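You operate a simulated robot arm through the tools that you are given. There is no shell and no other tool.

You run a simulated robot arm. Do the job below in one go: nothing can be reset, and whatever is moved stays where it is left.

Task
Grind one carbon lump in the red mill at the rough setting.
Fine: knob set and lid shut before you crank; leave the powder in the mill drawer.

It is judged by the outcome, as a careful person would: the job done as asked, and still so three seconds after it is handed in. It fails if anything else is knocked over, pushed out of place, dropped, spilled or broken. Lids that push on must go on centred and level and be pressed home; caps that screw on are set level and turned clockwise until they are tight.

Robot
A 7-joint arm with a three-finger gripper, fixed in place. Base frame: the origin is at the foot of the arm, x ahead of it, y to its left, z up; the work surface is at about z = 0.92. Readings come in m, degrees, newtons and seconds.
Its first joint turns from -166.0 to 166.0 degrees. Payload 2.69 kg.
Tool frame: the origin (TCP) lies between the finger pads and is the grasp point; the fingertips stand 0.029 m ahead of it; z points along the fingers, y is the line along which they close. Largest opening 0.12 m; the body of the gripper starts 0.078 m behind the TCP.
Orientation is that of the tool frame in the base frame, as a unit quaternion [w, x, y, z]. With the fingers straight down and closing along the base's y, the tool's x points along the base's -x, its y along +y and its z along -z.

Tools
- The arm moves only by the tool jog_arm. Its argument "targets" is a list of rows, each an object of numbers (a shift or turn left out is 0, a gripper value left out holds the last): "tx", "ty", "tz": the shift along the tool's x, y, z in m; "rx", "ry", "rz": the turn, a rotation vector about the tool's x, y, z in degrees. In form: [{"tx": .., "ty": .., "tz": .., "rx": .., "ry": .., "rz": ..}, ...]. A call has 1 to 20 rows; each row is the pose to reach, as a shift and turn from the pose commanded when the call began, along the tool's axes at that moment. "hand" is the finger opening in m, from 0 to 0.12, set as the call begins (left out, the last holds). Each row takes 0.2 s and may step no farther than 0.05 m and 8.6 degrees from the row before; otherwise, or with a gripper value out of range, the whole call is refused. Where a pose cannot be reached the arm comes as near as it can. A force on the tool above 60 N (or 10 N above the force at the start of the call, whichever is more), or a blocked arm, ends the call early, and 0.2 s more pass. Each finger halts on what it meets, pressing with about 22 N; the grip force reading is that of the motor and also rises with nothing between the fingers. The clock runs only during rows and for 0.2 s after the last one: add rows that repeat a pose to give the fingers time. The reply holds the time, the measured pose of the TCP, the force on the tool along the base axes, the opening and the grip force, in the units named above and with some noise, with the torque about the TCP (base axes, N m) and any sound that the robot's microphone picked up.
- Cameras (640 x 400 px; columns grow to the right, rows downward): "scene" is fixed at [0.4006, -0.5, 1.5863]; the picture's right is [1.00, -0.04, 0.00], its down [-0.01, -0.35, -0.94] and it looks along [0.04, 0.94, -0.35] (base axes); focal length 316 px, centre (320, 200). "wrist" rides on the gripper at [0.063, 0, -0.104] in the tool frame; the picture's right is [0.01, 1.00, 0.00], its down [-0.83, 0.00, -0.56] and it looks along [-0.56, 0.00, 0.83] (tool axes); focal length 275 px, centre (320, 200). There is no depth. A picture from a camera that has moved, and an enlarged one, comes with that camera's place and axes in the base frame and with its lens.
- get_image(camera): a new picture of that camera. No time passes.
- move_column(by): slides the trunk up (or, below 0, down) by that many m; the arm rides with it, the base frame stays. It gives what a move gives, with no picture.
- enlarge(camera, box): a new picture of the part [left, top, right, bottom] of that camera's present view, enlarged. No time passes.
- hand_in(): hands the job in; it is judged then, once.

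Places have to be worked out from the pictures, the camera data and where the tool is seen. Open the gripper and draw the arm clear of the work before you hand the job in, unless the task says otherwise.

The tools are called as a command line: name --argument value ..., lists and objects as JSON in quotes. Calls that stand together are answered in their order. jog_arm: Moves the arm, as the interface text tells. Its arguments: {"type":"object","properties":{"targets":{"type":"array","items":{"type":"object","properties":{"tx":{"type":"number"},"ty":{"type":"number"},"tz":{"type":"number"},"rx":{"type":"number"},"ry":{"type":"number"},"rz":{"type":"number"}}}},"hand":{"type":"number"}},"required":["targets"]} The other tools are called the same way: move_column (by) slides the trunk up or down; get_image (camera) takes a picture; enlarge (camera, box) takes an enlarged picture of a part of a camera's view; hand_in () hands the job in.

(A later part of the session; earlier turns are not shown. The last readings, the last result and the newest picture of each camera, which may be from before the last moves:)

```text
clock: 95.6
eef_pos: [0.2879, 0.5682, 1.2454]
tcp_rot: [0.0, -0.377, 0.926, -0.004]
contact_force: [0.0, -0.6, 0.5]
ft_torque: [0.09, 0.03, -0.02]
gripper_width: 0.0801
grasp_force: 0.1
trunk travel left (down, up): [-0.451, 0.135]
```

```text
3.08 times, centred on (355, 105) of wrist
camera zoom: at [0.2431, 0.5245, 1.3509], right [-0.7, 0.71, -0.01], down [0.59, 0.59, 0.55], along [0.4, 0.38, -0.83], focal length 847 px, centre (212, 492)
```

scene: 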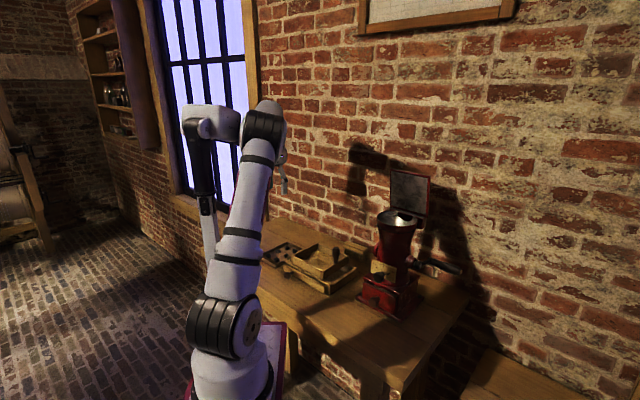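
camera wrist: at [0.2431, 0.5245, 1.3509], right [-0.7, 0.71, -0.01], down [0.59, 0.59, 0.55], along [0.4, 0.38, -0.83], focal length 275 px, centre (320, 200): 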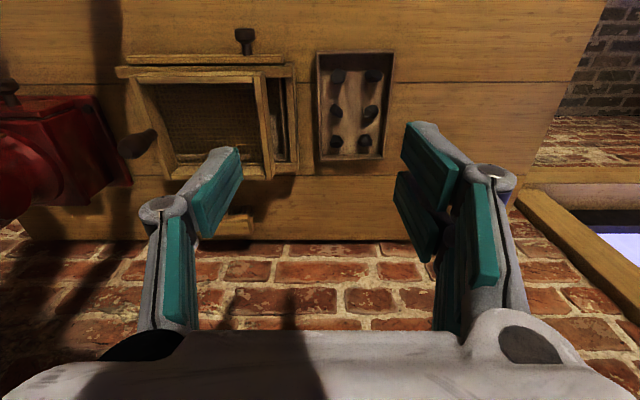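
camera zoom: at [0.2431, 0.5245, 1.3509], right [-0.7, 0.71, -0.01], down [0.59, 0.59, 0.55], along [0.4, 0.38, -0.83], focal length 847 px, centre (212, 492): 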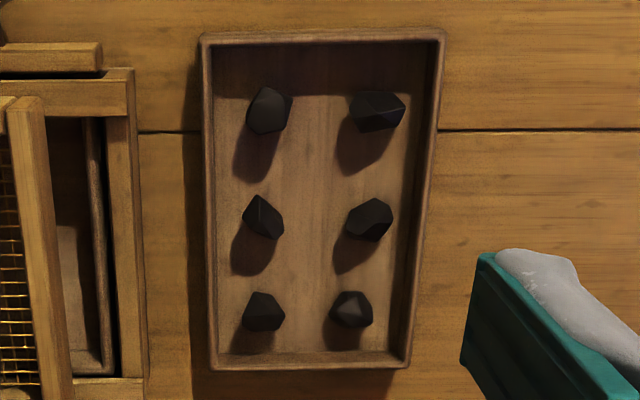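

The lump is about 20 mm across. Its centre is at about (0.276, 0.657). Moving above it and rotating the gripper so the fingers close along the tray's long side.

jog_arm --hand 0.05 --targets '[{"tx": -0.005, "ty": 0.0065, "tz": 0.012, "rz": -8.2}, {"tx": -0.01, "ty": 0.013, "tz": 0.025, "rz": -16.4}, {"tx": -0.015, "ty": 0.0196, "tz": 0.038, "rz": -24.6}, {"tx": -0.0195, "ty": 0.026, "tz": 0.05, "rz": -32.8}, {"tx": -0.024, "ty": 0.0327, "tz": 0.064, "rz": -41}, {"tx": -0.029, "ty": 0.039, "tz": 0.078, "rz": -49.2}, {"tx": -0.034, "ty": 0.046, "tz": 0.092, "rz": -57.4}, {"tx": -0.039, "ty": 0.0525, "tz": 0.106, "rz": -65.6}, {"tx": -0.044, "ty": 0.059, "tz": 0.12, "rz": -73.8}, {"tx": -0.049, "ty": 0.0655, "tz": 0.135, "rz": -82}, {"tx": -0.0535, "ty": 0.072, "tz": 0.15, "rz": -90}]'

get_image --camera "wrist"

get_image --camera "scene"

```text
clock: 98.0
eef_pos: [0.2667, 0.6572, 1.0977]
tcp_rot: [0.002, 0.924, -0.383, 0.003]
contact_force: [0.1, -0.1, -0.1]
ft_torque: [0.01, -0.02, -0.01]
gripper_width: 0.0497
grasp_force: 0.1
trunk travel left (down, up): [-0.451, 0.135]
```

```text
taken
camera wrist: at [0.3116, 0.6121, 1.202], right [-0.7, -0.71, 0.0], down [-0.59, 0.59, 0.55], along [-0.39, 0.39, -0.83], focal length 275 px, centre (320, 200)
```

wrist: 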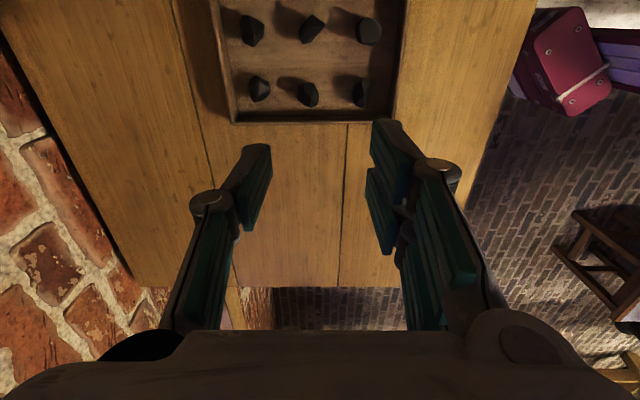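

```text
taken
```

scene: 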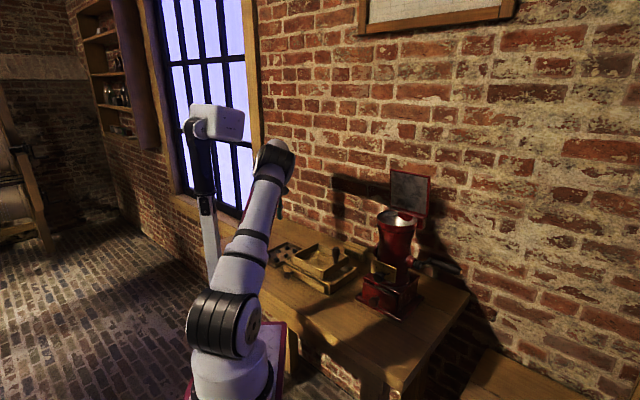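

Refined lump position from this nearer view: (0.278, 0.660). Descending to z=1.00 above it for a final check.

jog_arm --targets '[{"tx": 0.003, "ty": -0.005, "tz": 0.033}, {"tx": 0.0061, "ty": -0.0102, "tz": 0.066}, {"tx": 0.0061, "ty": -0.0102, "tz": 0.0977}]'

get_image --camera "wrist"

enlarge --camera "scene" --box '[240, 210, 340, 290]'

```text
clock: 98.8
eef_pos: [0.2779, 0.658, 0.999]
tcp_rot: [0.002, 0.924, -0.383, 0.002]
contact_force: [-0.5, -0.8, 1.2]
ft_torque: [0.03, -0.03, -0.04]
gripper_width: 0.0502
grasp_force: 0.0
trunk travel left (down, up): [-0.451, 0.135]
```

```text
taken
camera wrist: at [0.3219, 0.6142, 1.1039], right [-0.71, -0.71, 0.0], down [-0.59, 0.59, 0.55], along [-0.39, 0.39, -0.83], focal length 275 px, centre (320, 200)
```

wrist: 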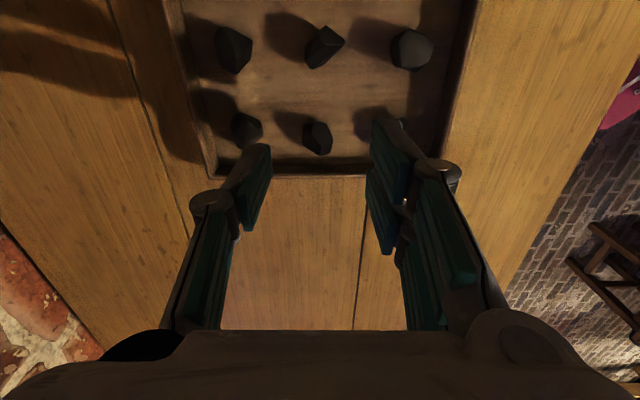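

```text
5.00 times, centred on (290, 250) of scene
camera zoom: at [0.4006, -0.5, 1.5863], right [1.0, -0.04, 0.0], down [-0.01, -0.35, -0.94], along [0.04, 0.94, -0.35], focal length 1580 px, centre (470, -50)
```

zoom: 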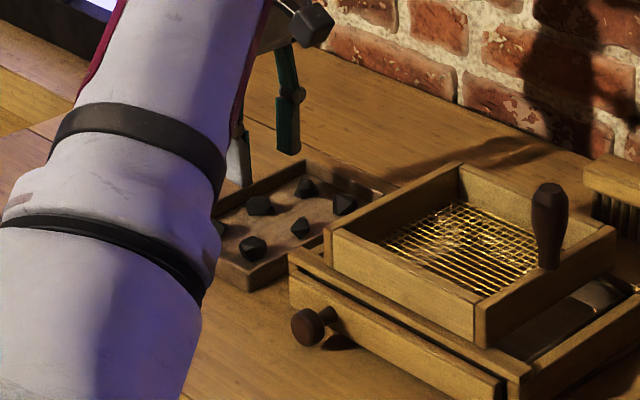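

The lump is within 2 mm of the tool axis. I'll narrow the opening to 36 mm to stay clear of the neighbours and descend until the tips reach mid-lump height.

jog_arm --hand 0.036 --targets '[{"tx": -0.0015, "ty": -0.0014}, {"tx": -0.0015, "ty": -0.0014, "tz": 0.015}, {"tx": -0.0015, "ty": -0.0014, "tz": 0.028}, {"tx": -0.0015, "ty": -0.0014, "tz": 0.037}]'

get_image --camera "wrist"

enlarge --camera "scene" --box '[240, 210, 340, 290]'

```text
clock: 99.8
eef_pos: [0.2786, 0.6591, 0.9623]
tcp_rot: [0.003, 0.923, -0.384, 0.003]
contact_force: [-1.0, 0.3, 0.3]
ft_torque: [0.01, -0.03, 0.01]
gripper_width: 0.0361
grasp_force: 0.0
trunk travel left (down, up): [-0.451, 0.135]
```

```text
taken
camera wrist: at [0.323, 0.6155, 1.0674], right [-0.71, -0.71, 0.0], down [-0.59, 0.59, 0.55], along [-0.39, 0.39, -0.84], focal length 275 px, centre (320, 200)
```

wrist: 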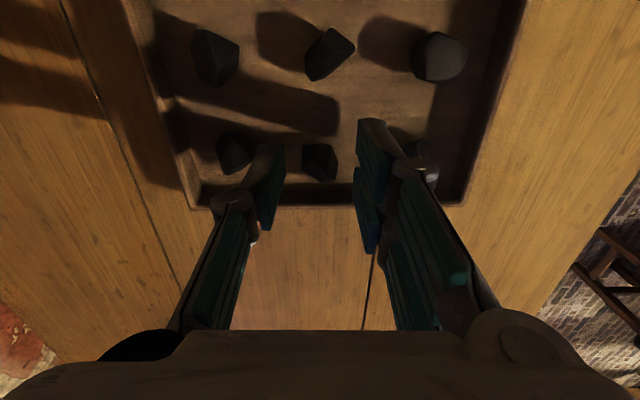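

```text
5.00 times, centred on (290, 250) of scene
camera zoom: at [0.4006, -0.5, 1.5863], right [1.0, -0.04, 0.0], down [-0.01, -0.35, -0.94], along [0.04, 0.94, -0.35], focal length 1580 px, centre (470, -50)
```

zoom: 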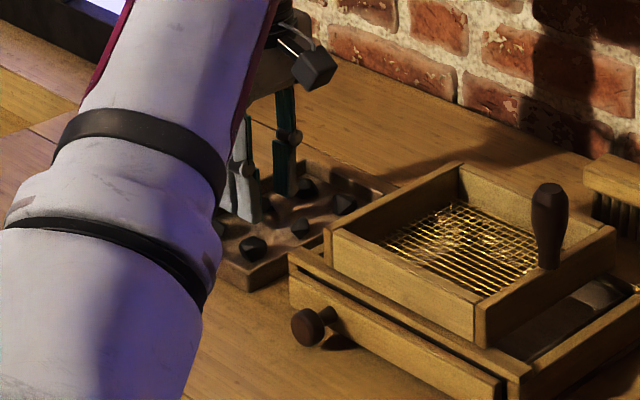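

The lump sits squarely between the fingertips. Closing on it.

jog_arm --hand 0.0 --targets '[{}, {}, {}]'

get_image --camera "wrist"

```text
clock: 100.6
eef_pos: [0.2768, 0.6598, 0.9649]
tcp_rot: [0.002, 0.924, -0.384, 0.001]
contact_force: [-4.2, 0.4, 19.9]
ft_torque: [0.02, 0.19, 0.04]
gripper_width: 0.0059
grasp_force: 22.3
trunk travel left (down, up): [-0.451, 0.135]
```

```text
taken
camera wrist: at [0.3223, 0.6157, 1.0693], right [-0.71, -0.71, 0.0], down [-0.59, 0.59, 0.55], along [-0.39, 0.39, -0.83], focal length 275 px, centre (320, 200)
```

wrist: 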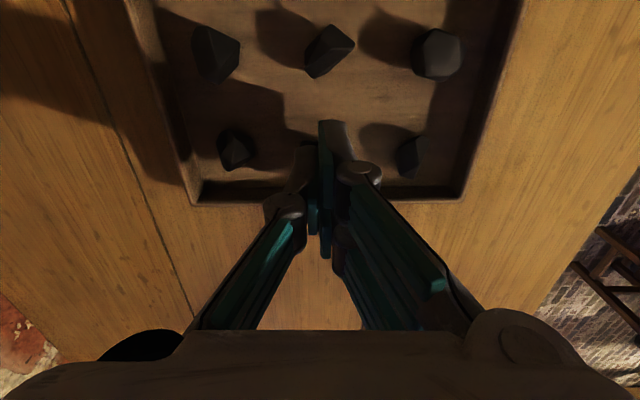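

It closed to 6 mm with some upward push. I'll look closer to see where the lump is.

enlarge --camera "wrist" --box '[260, 100, 380, 240]'

enlarge --camera "scene" --box '[275, 235, 325, 270]'

```text
2.86 times, centred on (320, 170) of wrist
camera zoom: at [0.3223, 0.6157, 1.0693], right [-0.71, -0.71, 0.0], down [-0.59, 0.59, 0.55], along [-0.39, 0.39, -0.83], focal length 786 px, centre (320, 286)
```

zoom: 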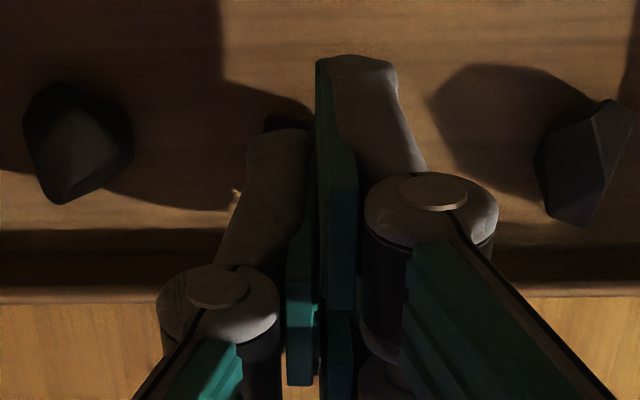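

```text
11.43 times, centred on (300, 252) of scene
camera zoom: at [0.4006, -0.5, 1.5863], right [1.0, -0.04, 0.0], down [-0.01, -0.35, -0.94], along [0.04, 0.94, -0.35], focal length 3612 px, centre (549, -400)
```

zoom: 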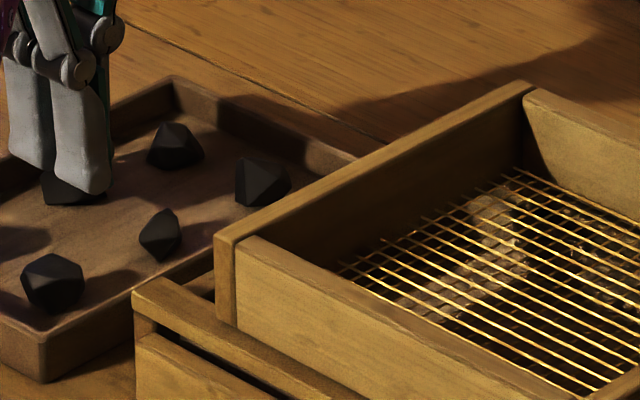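

The fingertips closed over the top of the lump, so I was too high. I'll open, lift slightly and look at where it lies before going lower.

jog_arm --hand 0.036 --targets '[{"tz": -0.005}, {"tz": -0.02}, {"tz": -0.03}]'

get_image --camera "wrist"

enlarge --camera "wrist" --box '[270, 70, 370, 180]'

```text
clock: 101.4
eef_pos: [0.2795, 0.6594, 0.9924]
tcp_rot: [0.004, 0.924, -0.382, 0.003]
contact_force: [-0.7, 0.2, 0.2]
ft_torque: [-0.01, 0.02, 0.02]
gripper_width: 0.0358
grasp_force: 0.0
trunk travel left (down, up): [-0.451, 0.135]
```

```text
taken
camera wrist: at [0.3237, 0.617, 1.097], right [-0.71, -0.71, 0.0], down [-0.59, 0.59, 0.55], along [-0.39, 0.39, -0.84], focal length 275 px, centre (320, 200)
```

wrist: 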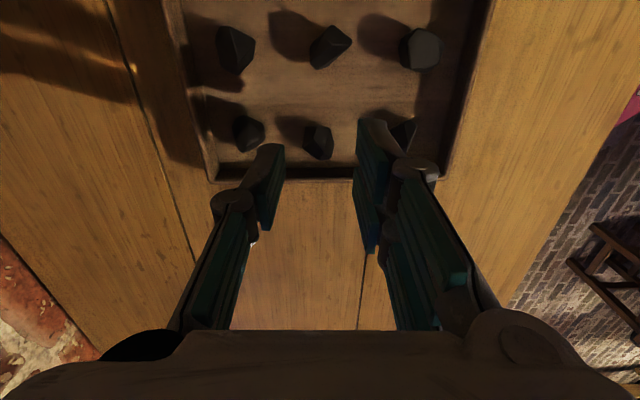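

```text
3.64 times, centred on (320, 125) of wrist
camera zoom: at [0.3237, 0.617, 1.097], right [-0.71, -0.71, 0.0], down [-0.59, 0.59, 0.55], along [-0.39, 0.39, -0.84], focal length 1001 px, centre (320, 473)
```

zoom: 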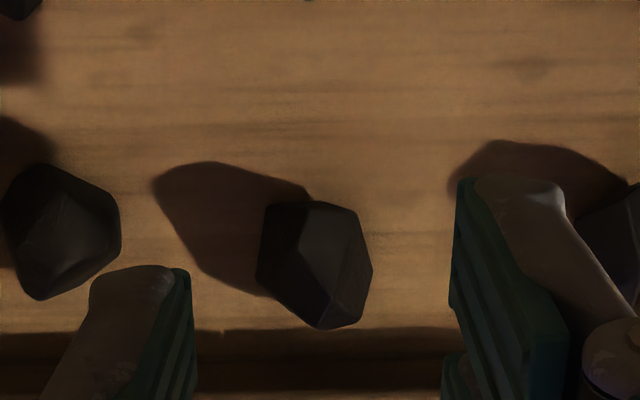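

The lump is undisturbed, about 5 mm further out than I had assumed. Shifting there and descending in small steps, lower this time.

jog_arm --targets '[{"tx": -0.005, "ty": -0.0015}, {"tx": -0.005, "ty": -0.0015, "tz": 0.018}, {"tx": -0.005, "ty": -0.0015, "tz": 0.034}, {"tx": -0.005, "ty": -0.0015, "tz": 0.039}]'

enlarge --camera "wrist" --box '[250, 100, 390, 220]'

enlarge --camera "scene" --box '[275, 235, 325, 270]'

```text
clock: 102.4
eef_pos: [0.2739, 0.6652, 0.9521]
tcp_rot: [0.002, 0.924, -0.382, 0.001]
contact_force: [-3.3, 5.1, 13.4]
ft_torque: [0.44, -0.26, 0.18]
gripper_width: 0.0523
grasp_force: 4.9
trunk travel left (down, up): [-0.451, 0.135]
```

```text
3.33 times, centred on (320, 160) of wrist
camera zoom: at [0.3189, 0.6225, 1.0574], right [-0.7, -0.71, 0.0], down [-0.59, 0.59, 0.55], along [-0.39, 0.39, -0.83], focal length 918 px, centre (320, 333)
```

zoom: 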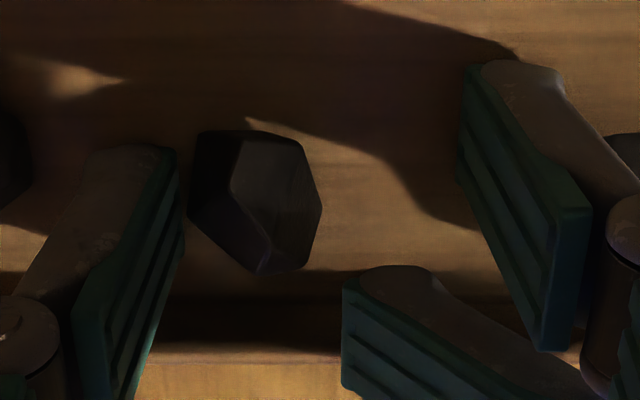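

```text
11.43 times, centred on (300, 252) of scene
camera zoom: at [0.4006, -0.5, 1.5863], right [1.0, -0.04, 0.0], down [-0.01, -0.35, -0.94], along [0.04, 0.94, -0.35], focal length 3612 px, centre (549, -400)
```

zoom: 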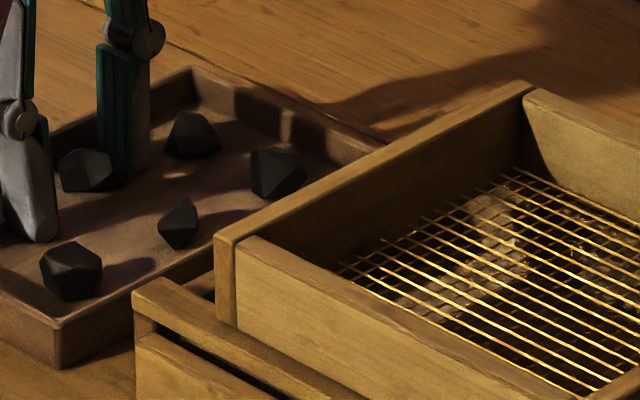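

The tray has shifted by several mm, and the lump now sits against one finger, which forced the fingers wider. I'll lift straight up and re-measure before trying again.

jog_arm --targets '[{"tz": -0.02}, {"tz": -0.045}]'

get_image --camera "wrist"

enlarge --camera "scene" --box '[240, 210, 340, 290]'

```text
clock: 103.0
eef_pos: [0.2775, 0.6685, 0.9988]
tcp_rot: [0.004, 0.924, -0.383, 0.003]
contact_force: [1.1, 0.1, 0.7]
ft_torque: [-0.01, 0.02, 0.01]
gripper_width: 0.0381
grasp_force: 0.0
trunk travel left (down, up): [-0.451, 0.135]
```

```text
taken
camera wrist: at [0.3215, 0.6239, 1.1041], right [-0.71, -0.71, 0.0], down [-0.59, 0.59, 0.55], along [-0.39, 0.39, -0.84], focal length 275 px, centre (320, 200)
```

wrist: 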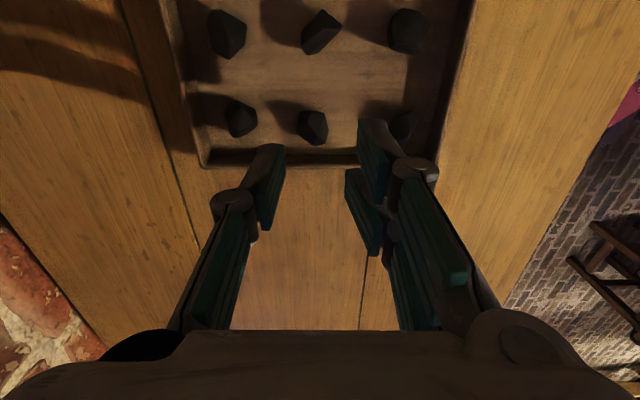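

```text
5.00 times, centred on (290, 250) of scene
camera zoom: at [0.4006, -0.5, 1.5863], right [1.0, -0.04, 0.0], down [-0.01, -0.35, -0.94], along [0.04, 0.94, -0.35], focal length 1580 px, centre (470, -50)
```

zoom: 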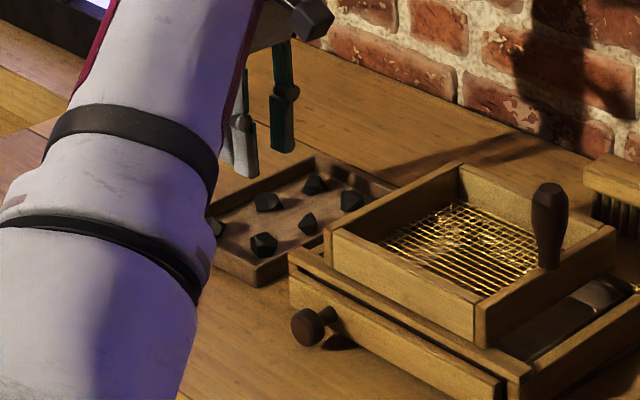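

The tray has been nudged about 7 mm toward the wall; I'll restore that at the end if I can do it safely. The lump is now at d≈0.673, s≈-0.272. I'll re-centre with a 32 mm opening and stop just above it for a check.

jog_arm --hand 0.032 --targets '[{"tx": 0.0045, "ty": -0.004}, {"tx": 0.0045, "ty": -0.004, "tz": 0.01}, {"tx": 0.0045, "ty": -0.004, "tz": 0.02}]'

get_image --camera "wrist"

enlarge --camera "wrist" --box '[240, 90, 400, 200]'

```text
clock: 103.8
eef_pos: [0.2831, 0.6657, 0.9788]
tcp_rot: [0.003, 0.924, -0.383, 0.002]
contact_force: [-0.7, 0.5, 0.0]
ft_torque: [0.0, -0.01, -0.02]
gripper_width: 0.032
grasp_force: 0.0
trunk travel left (down, up): [-0.451, 0.135]
```

```text
taken
camera wrist: at [0.3275, 0.6225, 1.083], right [-0.71, -0.71, 0.0], down [-0.59, 0.59, 0.55], along [-0.39, 0.39, -0.84], focal length 275 px, centre (320, 200)
```

wrist: 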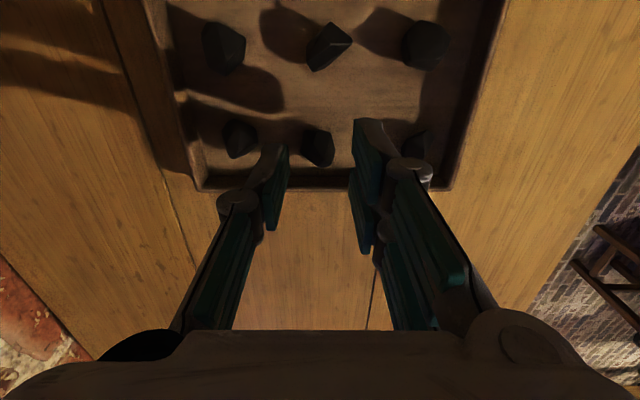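

```text
3.64 times, centred on (320, 145) of wrist
camera zoom: at [0.3275, 0.6225, 1.083], right [-0.71, -0.71, 0.0], down [-0.59, 0.59, 0.55], along [-0.39, 0.39, -0.84], focal length 1001 px, centre (320, 400)
```

zoom: 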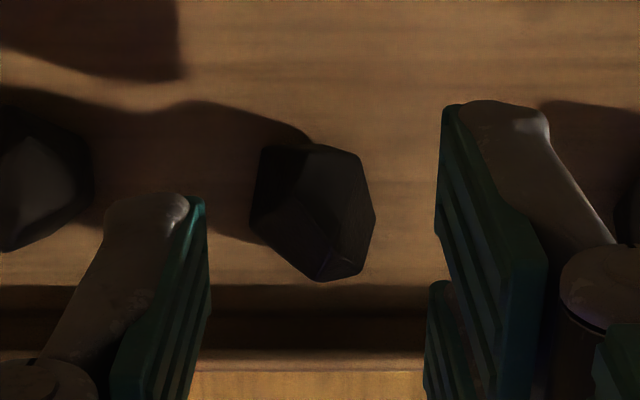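

The two fingertips look offset from each other sideways in this view, which would explain the earlier slips. I'll check from the scene camera before closing.

enlarge --camera "scene" --box '[262, 220, 312, 255]'

enlarge --camera "wrist" --box '[180, 100, 460, 300]'

```text
11.43 times, centred on (287, 238) of scene
camera zoom: at [0.4006, -0.5, 1.5863], right [1.0, -0.04, 0.0], down [-0.01, -0.35, -0.94], along [0.04, 0.94, -0.35], focal length 3612 px, centre (697, -229)
```

zoom: 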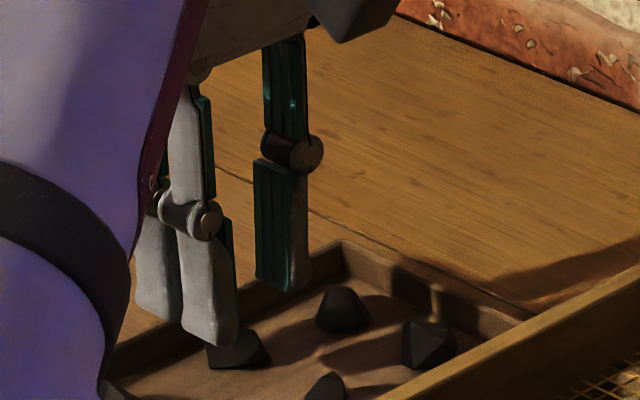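

```text
2.00 times, centred on (320, 200) of wrist
camera zoom: at [0.3275, 0.6225, 1.083], right [-0.71, -0.71, 0.0], down [-0.59, 0.59, 0.55], along [-0.39, 0.39, -0.84], focal length 551 px, centre (320, 200)
```

zoom: 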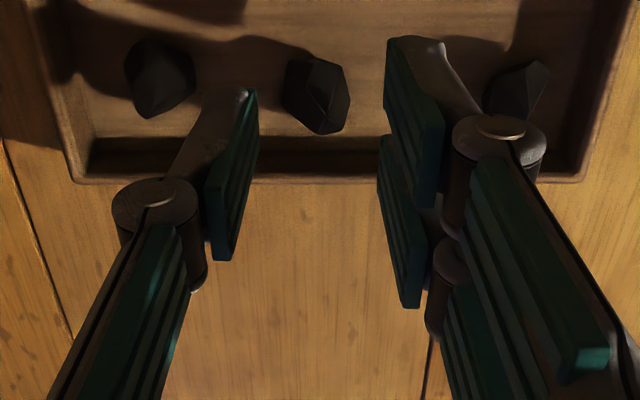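

Now it's clear: the gripper has one finger opposing a pair, so one side is about 46 mm wide, and that pair caught the tray's outer wall. The inner-column middle lump (d≈0.668, s≈-0.220) has far more wall clearance, so I'll go for that one.

jog_arm --hand 0.034 --targets '[{"tz": -0.025}, {"tx": 0.025, "ty": 0.0015, "tz": -0.03}, {"tx": 0.0515, "ty": 0.003, "tz": -0.03}, {"tx": 0.0515, "ty": 0.003, "tz": -0.02}]'

get_image --camera "wrist"

enlarge --camera "wrist" --box '[180, 60, 460, 240]'

enlarge --camera "scene" --box '[262, 210, 322, 260]'

```text
clock: 104.8
eef_pos: [0.316, 0.6252, 0.9985]
tcp_rot: [0.003, 0.924, -0.383, 0.003]
contact_force: [-0.2, -0.1, 0.6]
ft_torque: [0.02, 0.0, -0.03]
gripper_width: 0.0342
grasp_force: 0.1
trunk travel left (down, up): [-0.451, 0.135]
```

```text
taken
camera wrist: at [0.3599, 0.5819, 1.1036], right [-0.71, -0.71, 0.0], down [-0.59, 0.59, 0.55], along [-0.39, 0.39, -0.83], focal length 275 px, centre (320, 200)
```

wrist: 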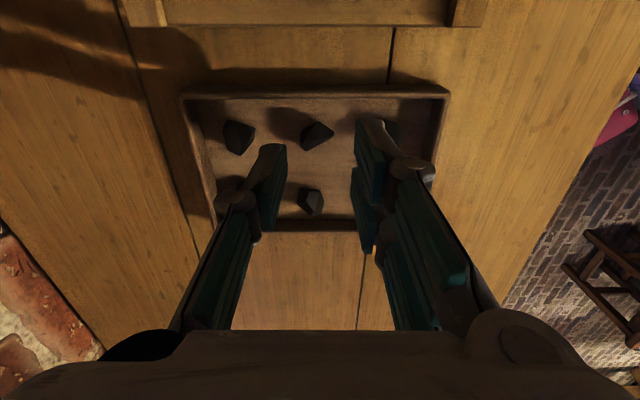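

```text
2.22 times, centred on (320, 150) of wrist
camera zoom: at [0.3599, 0.5819, 1.1036], right [-0.71, -0.71, 0.0], down [-0.59, 0.59, 0.55], along [-0.39, 0.39, -0.83], focal length 612 px, centre (320, 311)
```

zoom: 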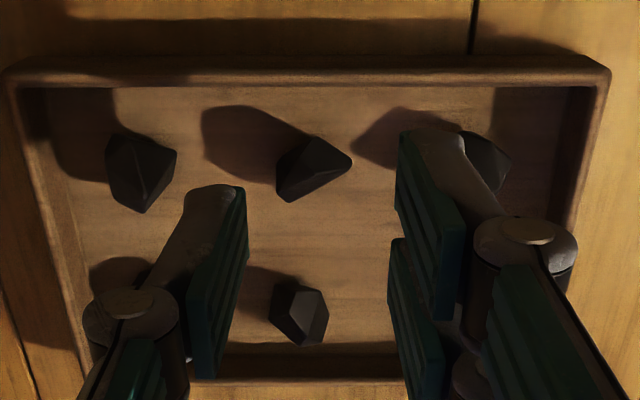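

```text
8.00 times, centred on (292, 235) of scene
camera zoom: at [0.4006, -0.5, 1.5863], right [1.0, -0.04, 0.0], down [-0.01, -0.35, -0.94], along [0.04, 0.94, -0.35], focal length 2529 px, centre (544, -80)
```

zoom: 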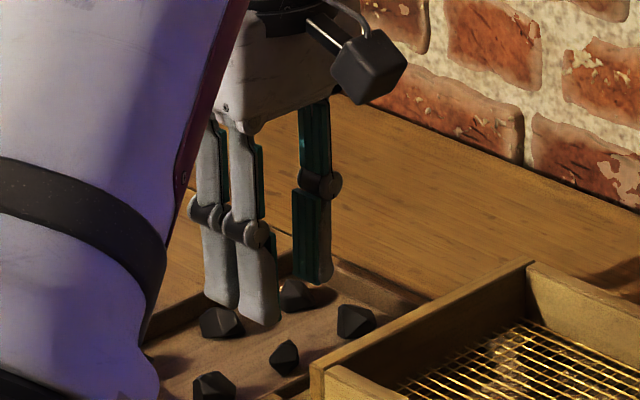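

Both columns sit about 20 mm from their walls, so I'll offset the gripper 5 mm toward the tray's centre so that the finger pair clears the wall while still covering the lump. Descending partway first.

jog_arm --targets '[{"tx": -0.0068, "ty": -0.002}, {"tx": -0.0068, "ty": -0.002, "tz": 0.014}, {"tx": -0.0068, "ty": -0.002, "tz": 0.028}]'

enlarge --camera "wrist" --box '[180, 60, 460, 240]'

enlarge --camera "scene" --box '[262, 220, 322, 270]'

```text
clock: 105.6
eef_pos: [0.3125, 0.6317, 0.97]
tcp_rot: [0.003, 0.924, -0.383, 0.002]
contact_force: [-1.1, 0.0, -0.8]
ft_torque: [0.02, -0.03, 0.03]
gripper_width: 0.034
grasp_force: 0.0
trunk travel left (down, up): [-0.451, 0.135]
```

```text
2.22 times, centred on (320, 150) of wrist
camera zoom: at [0.3566, 0.589, 1.075], right [-0.71, -0.71, 0.0], down [-0.59, 0.59, 0.55], along [-0.39, 0.39, -0.84], focal length 612 px, centre (320, 311)
```

zoom: 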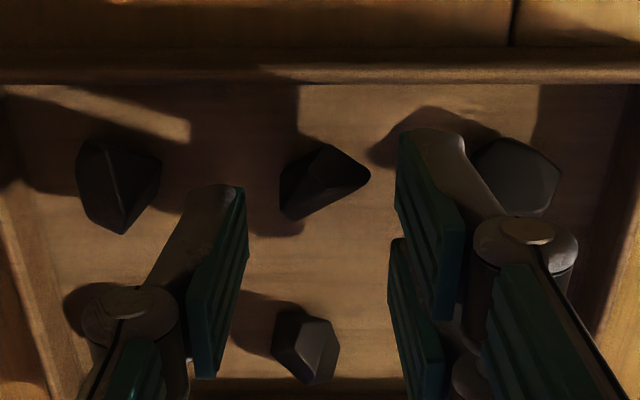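

```text
8.00 times, centred on (292, 245) of scene
camera zoom: at [0.4006, -0.5, 1.5863], right [1.0, -0.04, 0.0], down [-0.01, -0.35, -0.94], along [0.04, 0.94, -0.35], focal length 2529 px, centre (544, -160)
```

zoom: 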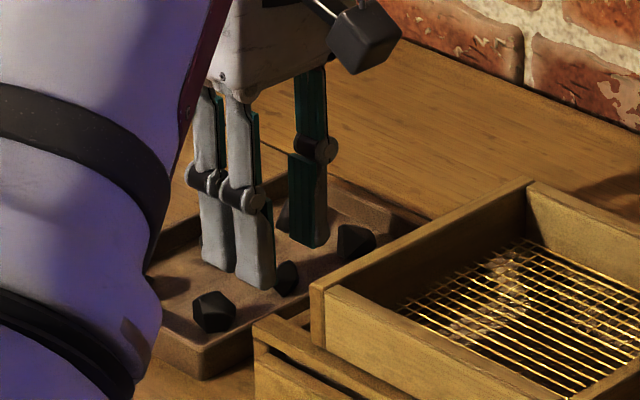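

Alignment is as planned: lump 5 mm off-axis, centred between the fingers. Descending the last 18 mm in small steps.

jog_arm --targets '[{"tz": 0.006}, {"tz": 0.012}, {"tz": 0.017}]'

enlarge --camera "wrist" --box '[180, 60, 460, 240]'

```text
clock: 106.4
eef_pos: [0.3121, 0.6324, 0.9544]
tcp_rot: [0.003, 0.923, -0.384, 0.003]
contact_force: [0.9, 0.8, 0.4]
ft_torque: [-0.04, -0.03, -0.03]
gripper_width: 0.034
grasp_force: 0.0
trunk travel left (down, up): [-0.451, 0.135]
```

```text
2.22 times, centred on (320, 150) of wrist
camera zoom: at [0.3564, 0.5882, 1.0588], right [-0.71, -0.71, 0.0], down [-0.59, 0.59, 0.55], along [-0.39, 0.39, -0.83], focal length 612 px, centre (320, 311)
```

zoom: 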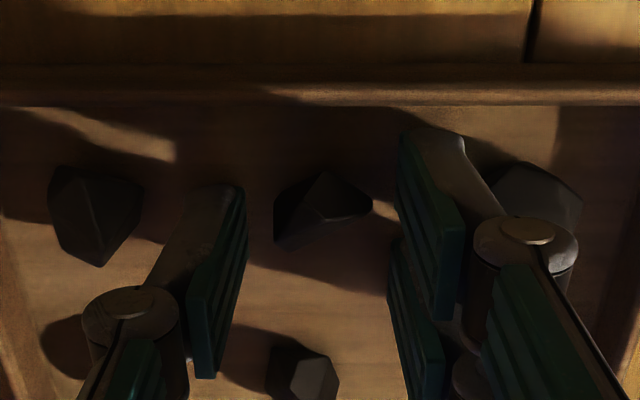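

No contact on the way down and the lump is between the fingers. Closing.

jog_arm --hand 0.0 --targets '[{}, {}, {}]'

enlarge --camera "wrist" --box '[180, 60, 460, 240]'

enlarge --camera "scene" --box '[262, 220, 322, 270]'

```text
clock: 107.2
eef_pos: [0.3128, 0.6323, 0.9544]
tcp_rot: [0.003, 0.923, -0.384, 0.002]
contact_force: [-0.3, -0.9, -0.3]
ft_torque: [0.01, -0.02, -0.02]
gripper_width: 0.0125
grasp_force: 21.9
trunk travel left (down, up): [-0.451, 0.135]
```

```text
2.22 times, centred on (320, 150) of wrist
camera zoom: at [0.3564, 0.5882, 1.0587], right [-0.71, -0.71, 0.0], down [-0.59, 0.59, 0.55], along [-0.39, 0.39, -0.83], focal length 612 px, centre (320, 311)
```

zoom: 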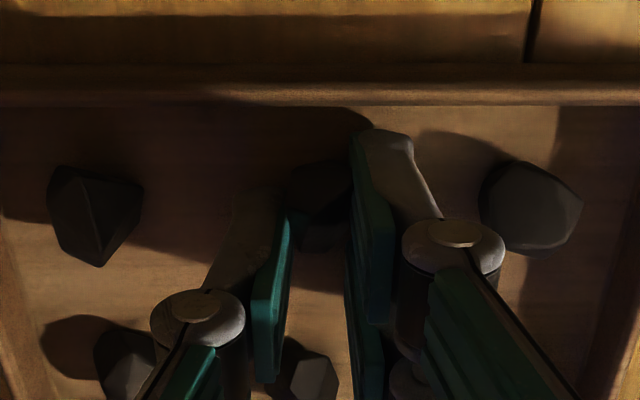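

```text
8.00 times, centred on (292, 245) of scene
camera zoom: at [0.4006, -0.5, 1.5863], right [1.0, -0.04, 0.0], down [-0.01, -0.35, -0.94], along [0.04, 0.94, -0.35], focal length 2529 px, centre (544, -160)
```

zoom: 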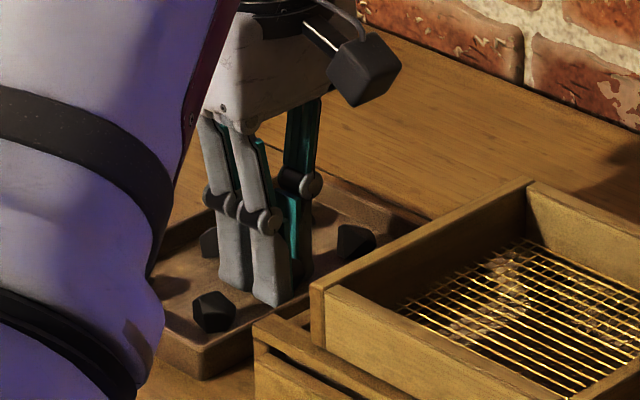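

Something 12.5 mm wide is held with no side load. Lifting gently 4 cm to verify.

jog_arm --targets '[{"tz": -0.01}, {"tz": -0.02}, {"tz": -0.03}, {"tz": -0.045}]'

enlarge --camera "wrist" --box '[180, 60, 460, 240]'

enlarge --camera "scene" --box '[262, 215, 322, 265]'

```text
clock: 108.2
eef_pos: [0.3134, 0.6331, 0.9998]
tcp_rot: [0.003, 0.923, -0.384, 0.004]
contact_force: [-0.7, 0.5, -0.1]
ft_torque: [-0.03, 0.05, -0.01]
gripper_width: 0.0124
grasp_force: 22.5
trunk travel left (down, up): [-0.451, 0.135]
```

```text
2.22 times, centred on (320, 150) of wrist
camera zoom: at [0.3576, 0.5888, 1.1036], right [-0.71, -0.71, 0.0], down [-0.59, 0.59, 0.55], along [-0.39, 0.39, -0.83], focal length 612 px, centre (320, 311)
```

zoom: 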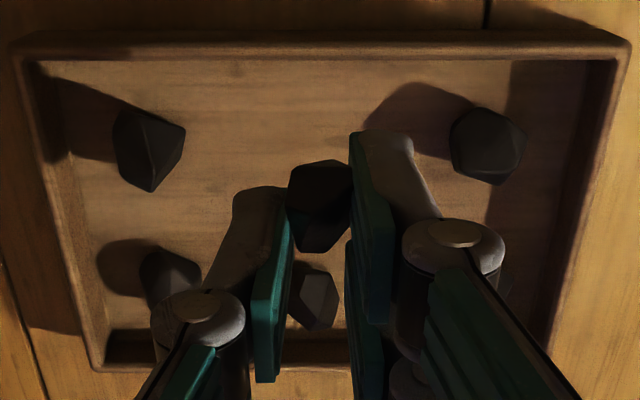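

```text
8.00 times, centred on (292, 240) of scene
camera zoom: at [0.4006, -0.5, 1.5863], right [1.0, -0.04, 0.0], down [-0.01, -0.35, -0.94], along [0.04, 0.94, -0.35], focal length 2529 px, centre (544, -120)
```

zoom: 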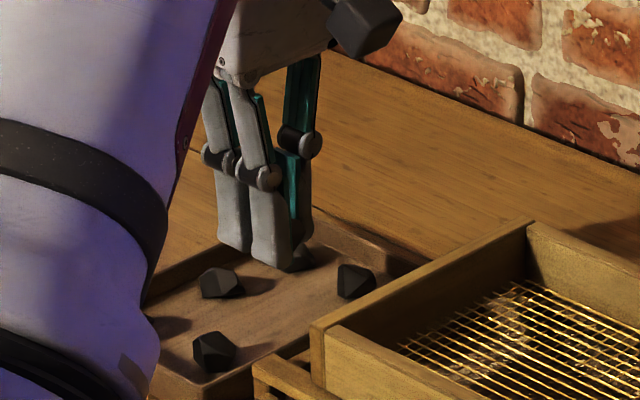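

The lump is held and the other five lie in the tray. Raising it and rotating back to face the mill.

jog_arm --targets '[{"tz": -0.028}, {"tz": -0.056, "ty": 0.005, "rz": 8.2}, {"tz": -0.084, "ty": 0.01, "rz": 16.4}, {"tz": -0.112, "ty": 0.015, "rz": 24.6}, {"tz": -0.14, "ty": 0.02, "rz": 32.8}, {"tz": -0.168, "ty": 0.026, "rz": 41}, {"tz": -0.196, "ty": 0.032, "rz": 49.2}, {"tz": -0.224, "ty": 0.038, "rz": 57.4}, {"tz": -0.252, "ty": 0.044, "rz": 65.6}, {"tz": -0.28, "ty": 0.05, "rz": 73.8}, {"tz": -0.31, "ty": 0.056, "rz": 82}, {"tz": -0.33, "ty": 0.06, "rz": 90}]'

get_image --camera "wrist"

```text
clock: 111.0
eef_pos: [0.2817, 0.6006, 1.292]
tcp_rot: [-0.016, -0.37, 0.928, -0.029]
contact_force: [-0.6, -0.8, 0.3]
ft_torque: [0.01, -0.02, 0.0]
gripper_width: 0.0125
grasp_force: 22.4
trunk travel left (down, up): [-0.451, 0.135]
stopped in row 12: the arm was blocked; the commanded pose is now the measured one
```

```text
taken
camera wrist: at [0.2374, 0.5643, 1.3992], right [-0.69, 0.72, -0.04], down [0.6, 0.61, 0.51], along [0.4, 0.33, -0.86], focal length 275 px, centre (320, 200)
```

wrist: 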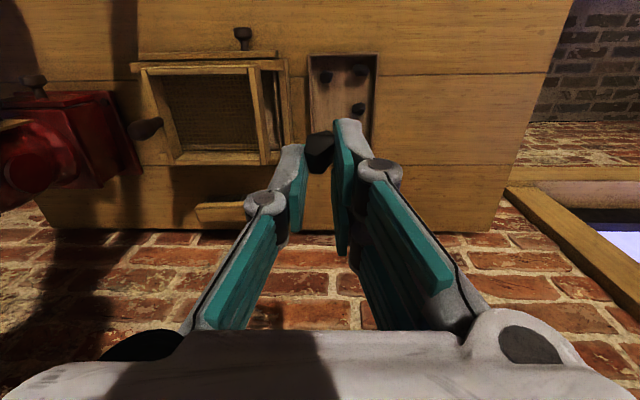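

The last bit was blocked by a joint limit, but the lump is still firmly held. Now across to the front of the mill.

jog_arm --targets '[{"tx": 0.0016, "ty": -0.0428, "tz": -0.0051}, {"tx": 0.0032, "ty": -0.0856, "tz": -0.0102}, {"tx": 0.0048, "ty": -0.1284, "tz": -0.0154}, {"tx": 0.0064, "ty": -0.1712, "tz": -0.0205}, {"tx": 0.008, "ty": -0.214, "tz": -0.0256}, {"tx": 0.0097, "ty": -0.2569, "tz": -0.0307}, {"tx": 0.0113, "ty": -0.2997, "tz": -0.0358}, {"tx": 0.0129, "ty": -0.3425, "tz": -0.041}, {"tx": 0.0145, "ty": -0.3853, "tz": -0.0461}, {"tx": 0.0161, "ty": -0.4281, "tz": -0.0512}]'

get_image --camera "wrist"

get_image --camera "scene"

```text
clock: 113.2
eef_pos: [0.5644, 0.2834, 1.3642]
tcp_rot: [-0.016, -0.372, 0.928, -0.03]
contact_force: [-0.5, 0.9, -0.5]
ft_torque: [-0.05, -0.05, -0.01]
gripper_width: 0.0125
grasp_force: 22.4
trunk travel left (down, up): [-0.451, 0.135]
```

```text
taken
camera wrist: at [0.5197, 0.2472, 1.4709], right [-0.69, 0.72, -0.04], down [0.6, 0.61, 0.51], along [0.39, 0.33, -0.86], focal length 275 px, centre (320, 200)
```

wrist: 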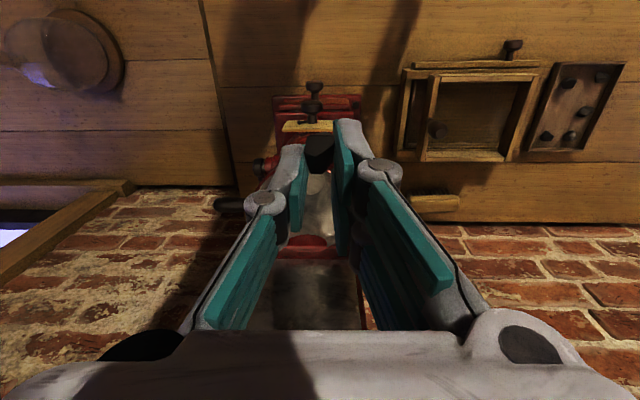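

```text
taken
```

scene: 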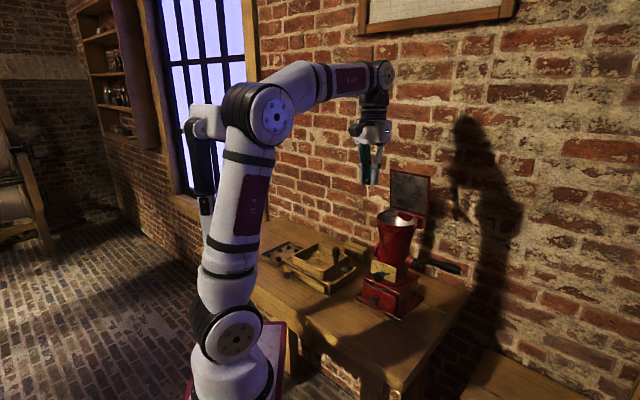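

Lump still held and the lid still open. Moving over the hopper mouth.

jog_arm --targets '[{"tx": -0.028, "ty": -0.0052, "tz": 0.01}, {"tx": -0.0564, "ty": -0.0104, "tz": 0.025}, {"tx": -0.085, "ty": -0.0156, "tz": 0.045}, {"tx": -0.1128, "ty": -0.0208, "tz": 0.0693}]'

get_image --camera "wrist"

enlarge --camera "scene" --box '[350, 140, 450, 240]'

```text
clock: 114.2
eef_pos: [0.6619, 0.3383, 1.2901]
tcp_rot: [-0.014, -0.37, 0.928, -0.029]
contact_force: [0.3, -0.4, 0.0]
ft_torque: [0.05, -0.04, 0.02]
gripper_width: 0.0121
grasp_force: 21.5
trunk travel left (down, up): [-0.451, 0.135]
```

```text
taken
camera wrist: at [0.6165, 0.3012, 1.3981], right [-0.69, 0.72, -0.04], down [0.6, 0.61, 0.51], along [0.4, 0.33, -0.86], focal length 275 px, centre (320, 200)
```

wrist: 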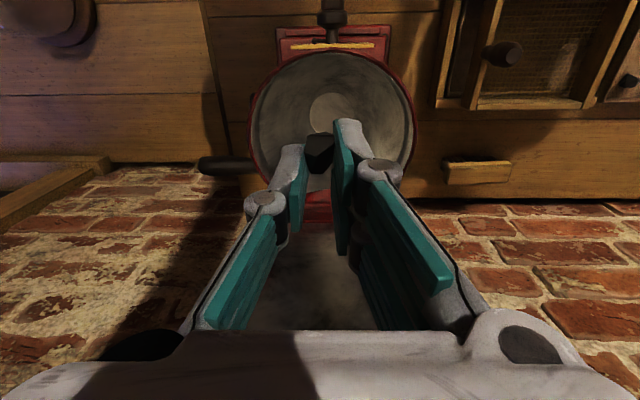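

```text
4.00 times, centred on (400, 190) of scene
camera zoom: at [0.4006, -0.5, 1.5863], right [1.0, -0.04, 0.0], down [-0.01, -0.35, -0.94], along [0.04, 0.94, -0.35], focal length 1264 px, centre (0, 240)
```

zoom: 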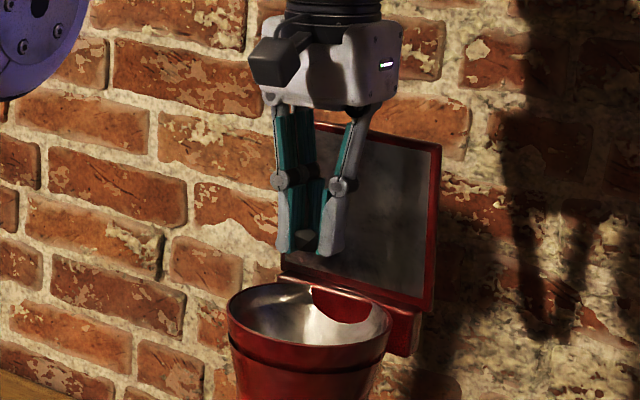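

The gripper is centred over the hopper with the lid well clear. Lowering 4 cm so the lump has only a short way to fall.

jog_arm --targets '[{"ty": 0.002, "tz": 0.014}, {"ty": 0.004, "tz": 0.028}, {"ty": 0.004, "tz": 0.042}]'

enlarge --camera "scene" --box '[350, 160, 450, 240]'

```text
clock: 115.0
eef_pos: [0.6575, 0.3399, 1.2498]
tcp_rot: [-0.016, -0.371, 0.928, -0.028]
contact_force: [0.0, 0.1, 0.8]
ft_torque: [0.02, -0.02, 0.01]
gripper_width: 0.0121
grasp_force: 22.1
trunk travel left (down, up): [-0.451, 0.135]
```

```text
5.00 times, centred on (400, 200) of scene
camera zoom: at [0.4006, -0.5, 1.5863], right [1.0, -0.04, 0.0], down [-0.01, -0.35, -0.94], along [0.04, 0.94, -0.35], focal length 1580 px, centre (-80, 200)
```

zoom: 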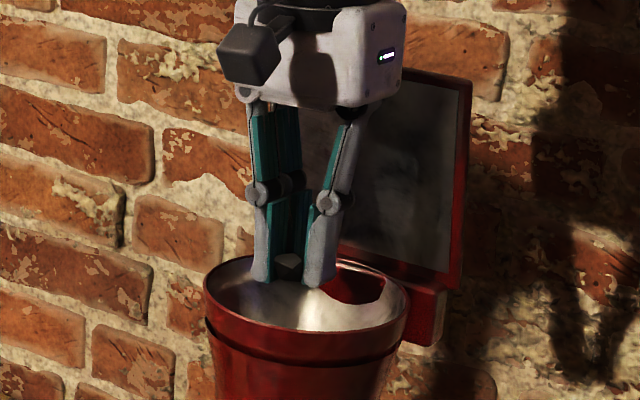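

The fingertips with the lump are inside the rim of the hopper. Releasing.

jog_arm --hand 0.045 --targets '[{}, {}, {}]'

jog_arm --targets '[{"tz": -0.03}, {"tz": -0.06}, {"tz": -0.08, "tx": 0.03}, {"tz": -0.1, "tx": 0.07}]'

get_image --camera "wrist"

enlarge --camera "scene" --box '[350, 160, 450, 240]'

```text
clock: 115.8
eef_pos: [0.6582, 0.3395, 1.2499]
tcp_rot: [-0.015, -0.371, 0.928, -0.029]
contact_force: [0.5, -0.1, -0.4]
ft_torque: [-0.04, -0.05, -0.02]
gripper_width: 0.045
grasp_force: 0.2
trunk travel left (down, up): [-0.451, 0.135]
```

```text
clock: 116.8
eef_pos: [0.6072, 0.2989, 1.3505]
tcp_rot: [-0.016, -0.373, 0.927, -0.028]
contact_force: [0.5, 0.5, -1.0]
ft_torque: [-0.07, 0.06, -0.01]
gripper_width: 0.0452
grasp_force: 0.0
trunk travel left (down, up): [-0.451, 0.135]
```

```text
taken
camera wrist: at [0.5637, 0.2616, 1.4589], right [-0.69, 0.72, -0.04], down [0.6, 0.61, 0.51], along [0.39, 0.33, -0.86], focal length 275 px, centre (320, 200)
```

wrist: 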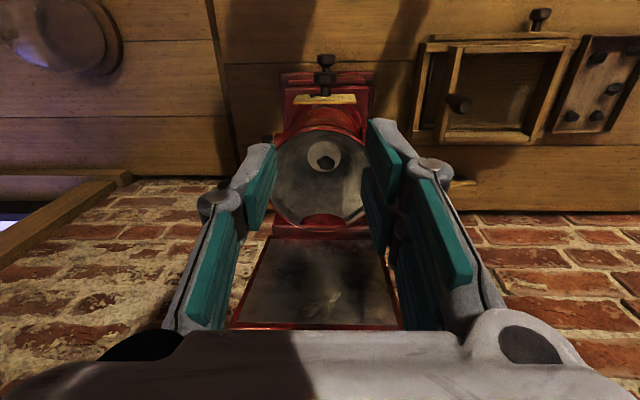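

```text
5.00 times, centred on (400, 200) of scene
camera zoom: at [0.4006, -0.5, 1.5863], right [1.0, -0.04, 0.0], down [-0.01, -0.35, -0.94], along [0.04, 0.94, -0.35], focal length 1580 px, centre (-80, 200)
```

zoom: 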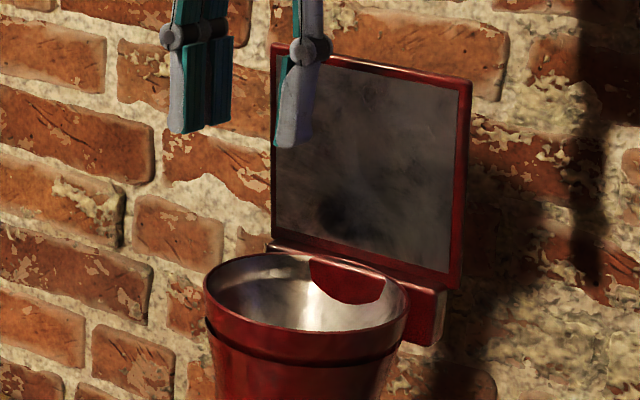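

The lump lies at the bottom of the hopper. Next is the lid: I'll straddle its upper edge with one finger behind and the pair in front, so I can bring it down under control. First I'll back off and level the tool.

jog_arm --hand 0.045 --targets '[{"tx": 0.02, "tz": -0.03, "rx": -1.1, "ry": -1.5, "rz": -0.6}, {"tx": 0.04, "tz": -0.07, "rx": -2.27, "ry": -2.92, "rz": -1.19}]'

jog_arm --targets '[{"rz": -8.2}, {"rz": -16.4}, {"rz": -24.6}, {"rz": -32.8}, {"rz": -41}, {"rz": -49.2}, {"rz": -57.4}, {"rz": -65.6}, {"rz": -73.8}, {"rz": -82}, {"rz": -90}]'

get_image --camera "wrist"

```text
clock: 117.4
eef_pos: [0.5808, 0.2757, 1.422]
tcp_rot: [0.001, -0.38, 0.925, -0.001]
contact_force: [0.8, 0.9, 0.2]
ft_torque: [-0.04, 0.02, 0.0]
gripper_width: 0.0449
grasp_force: 0.0
trunk travel left (down, up): [-0.451, 0.135]
```

```text
clock: 119.8
eef_pos: [0.5807, 0.2762, 1.4224]
tcp_rot: [0.0, 0.924, -0.383, 0.001]
contact_force: [0.3, -0.6, 0.3]
ft_torque: [0.01, 0.01, -0.02]
gripper_width: 0.0448
grasp_force: 0.1
trunk travel left (down, up): [-0.451, 0.135]
```

```text
taken
camera wrist: at [0.6246, 0.2322, 1.5273], right [-0.7, -0.71, 0.0], down [-0.59, 0.59, 0.55], along [-0.39, 0.39, -0.83], focal length 275 px, centre (320, 200)
```

wrist: 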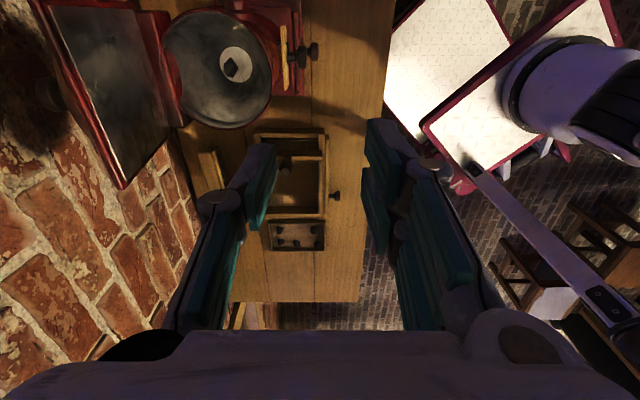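

Good. Moving over the lid's top edge with a 25° forward tilt, still above it.

jog_arm --targets '[{"tx": 0.0024, "ty": -0.033, "tz": 0.0, "rx": 6.25}, {"tx": 0.0048, "ty": -0.0665, "tz": 0.008, "rx": 12.5}, {"tx": 0.0071, "ty": -0.1, "tz": 0.018, "rx": 18.75}, {"tx": 0.0095, "ty": -0.1331, "tz": 0.0329, "rx": 25}]'

get_image --camera "wrist"

enlarge --camera "scene" --box '[340, 130, 460, 230]'

```text
clock: 120.8
eef_pos: [0.6827, 0.3638, 1.3934]
tcp_rot: [-0.201, 0.901, -0.375, 0.085]
contact_force: [-0.5, -0.2, 1.0]
ft_torque: [0.01, -0.05, 0.0]
gripper_width: 0.045
grasp_force: 0.0
trunk travel left (down, up): [-0.451, 0.135]
```

```text
taken
camera wrist: at [0.6944, 0.2888, 1.4873], right [-0.64, -0.64, -0.42], down [-0.76, 0.42, 0.5], along [-0.14, 0.64, -0.76], focal length 275 px, centre (320, 200)
```

wrist: 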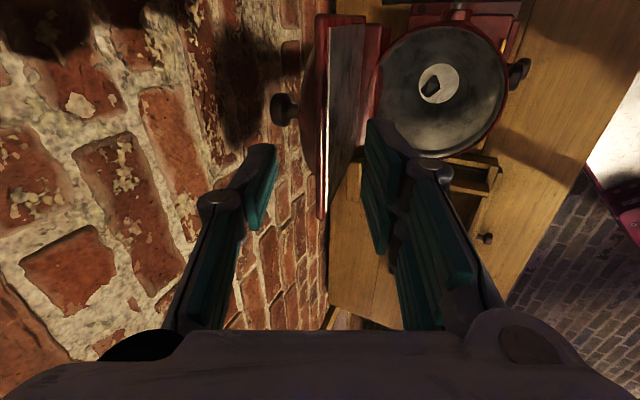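

```text
4.00 times, centred on (400, 180) of scene
camera zoom: at [0.4006, -0.5, 1.5863], right [1.0, -0.04, 0.0], down [-0.01, -0.35, -0.94], along [0.04, 0.94, -0.35], focal length 1264 px, centre (0, 280)
```

zoom: 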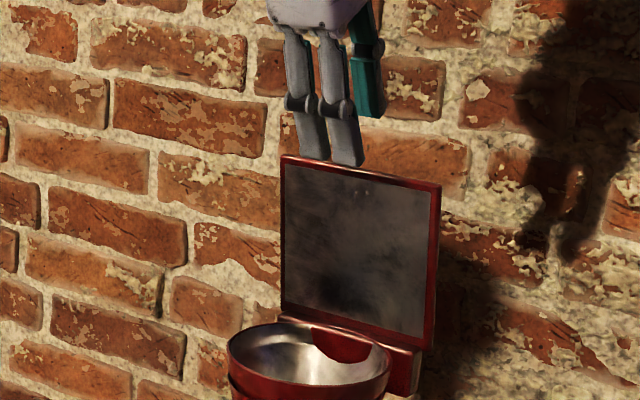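

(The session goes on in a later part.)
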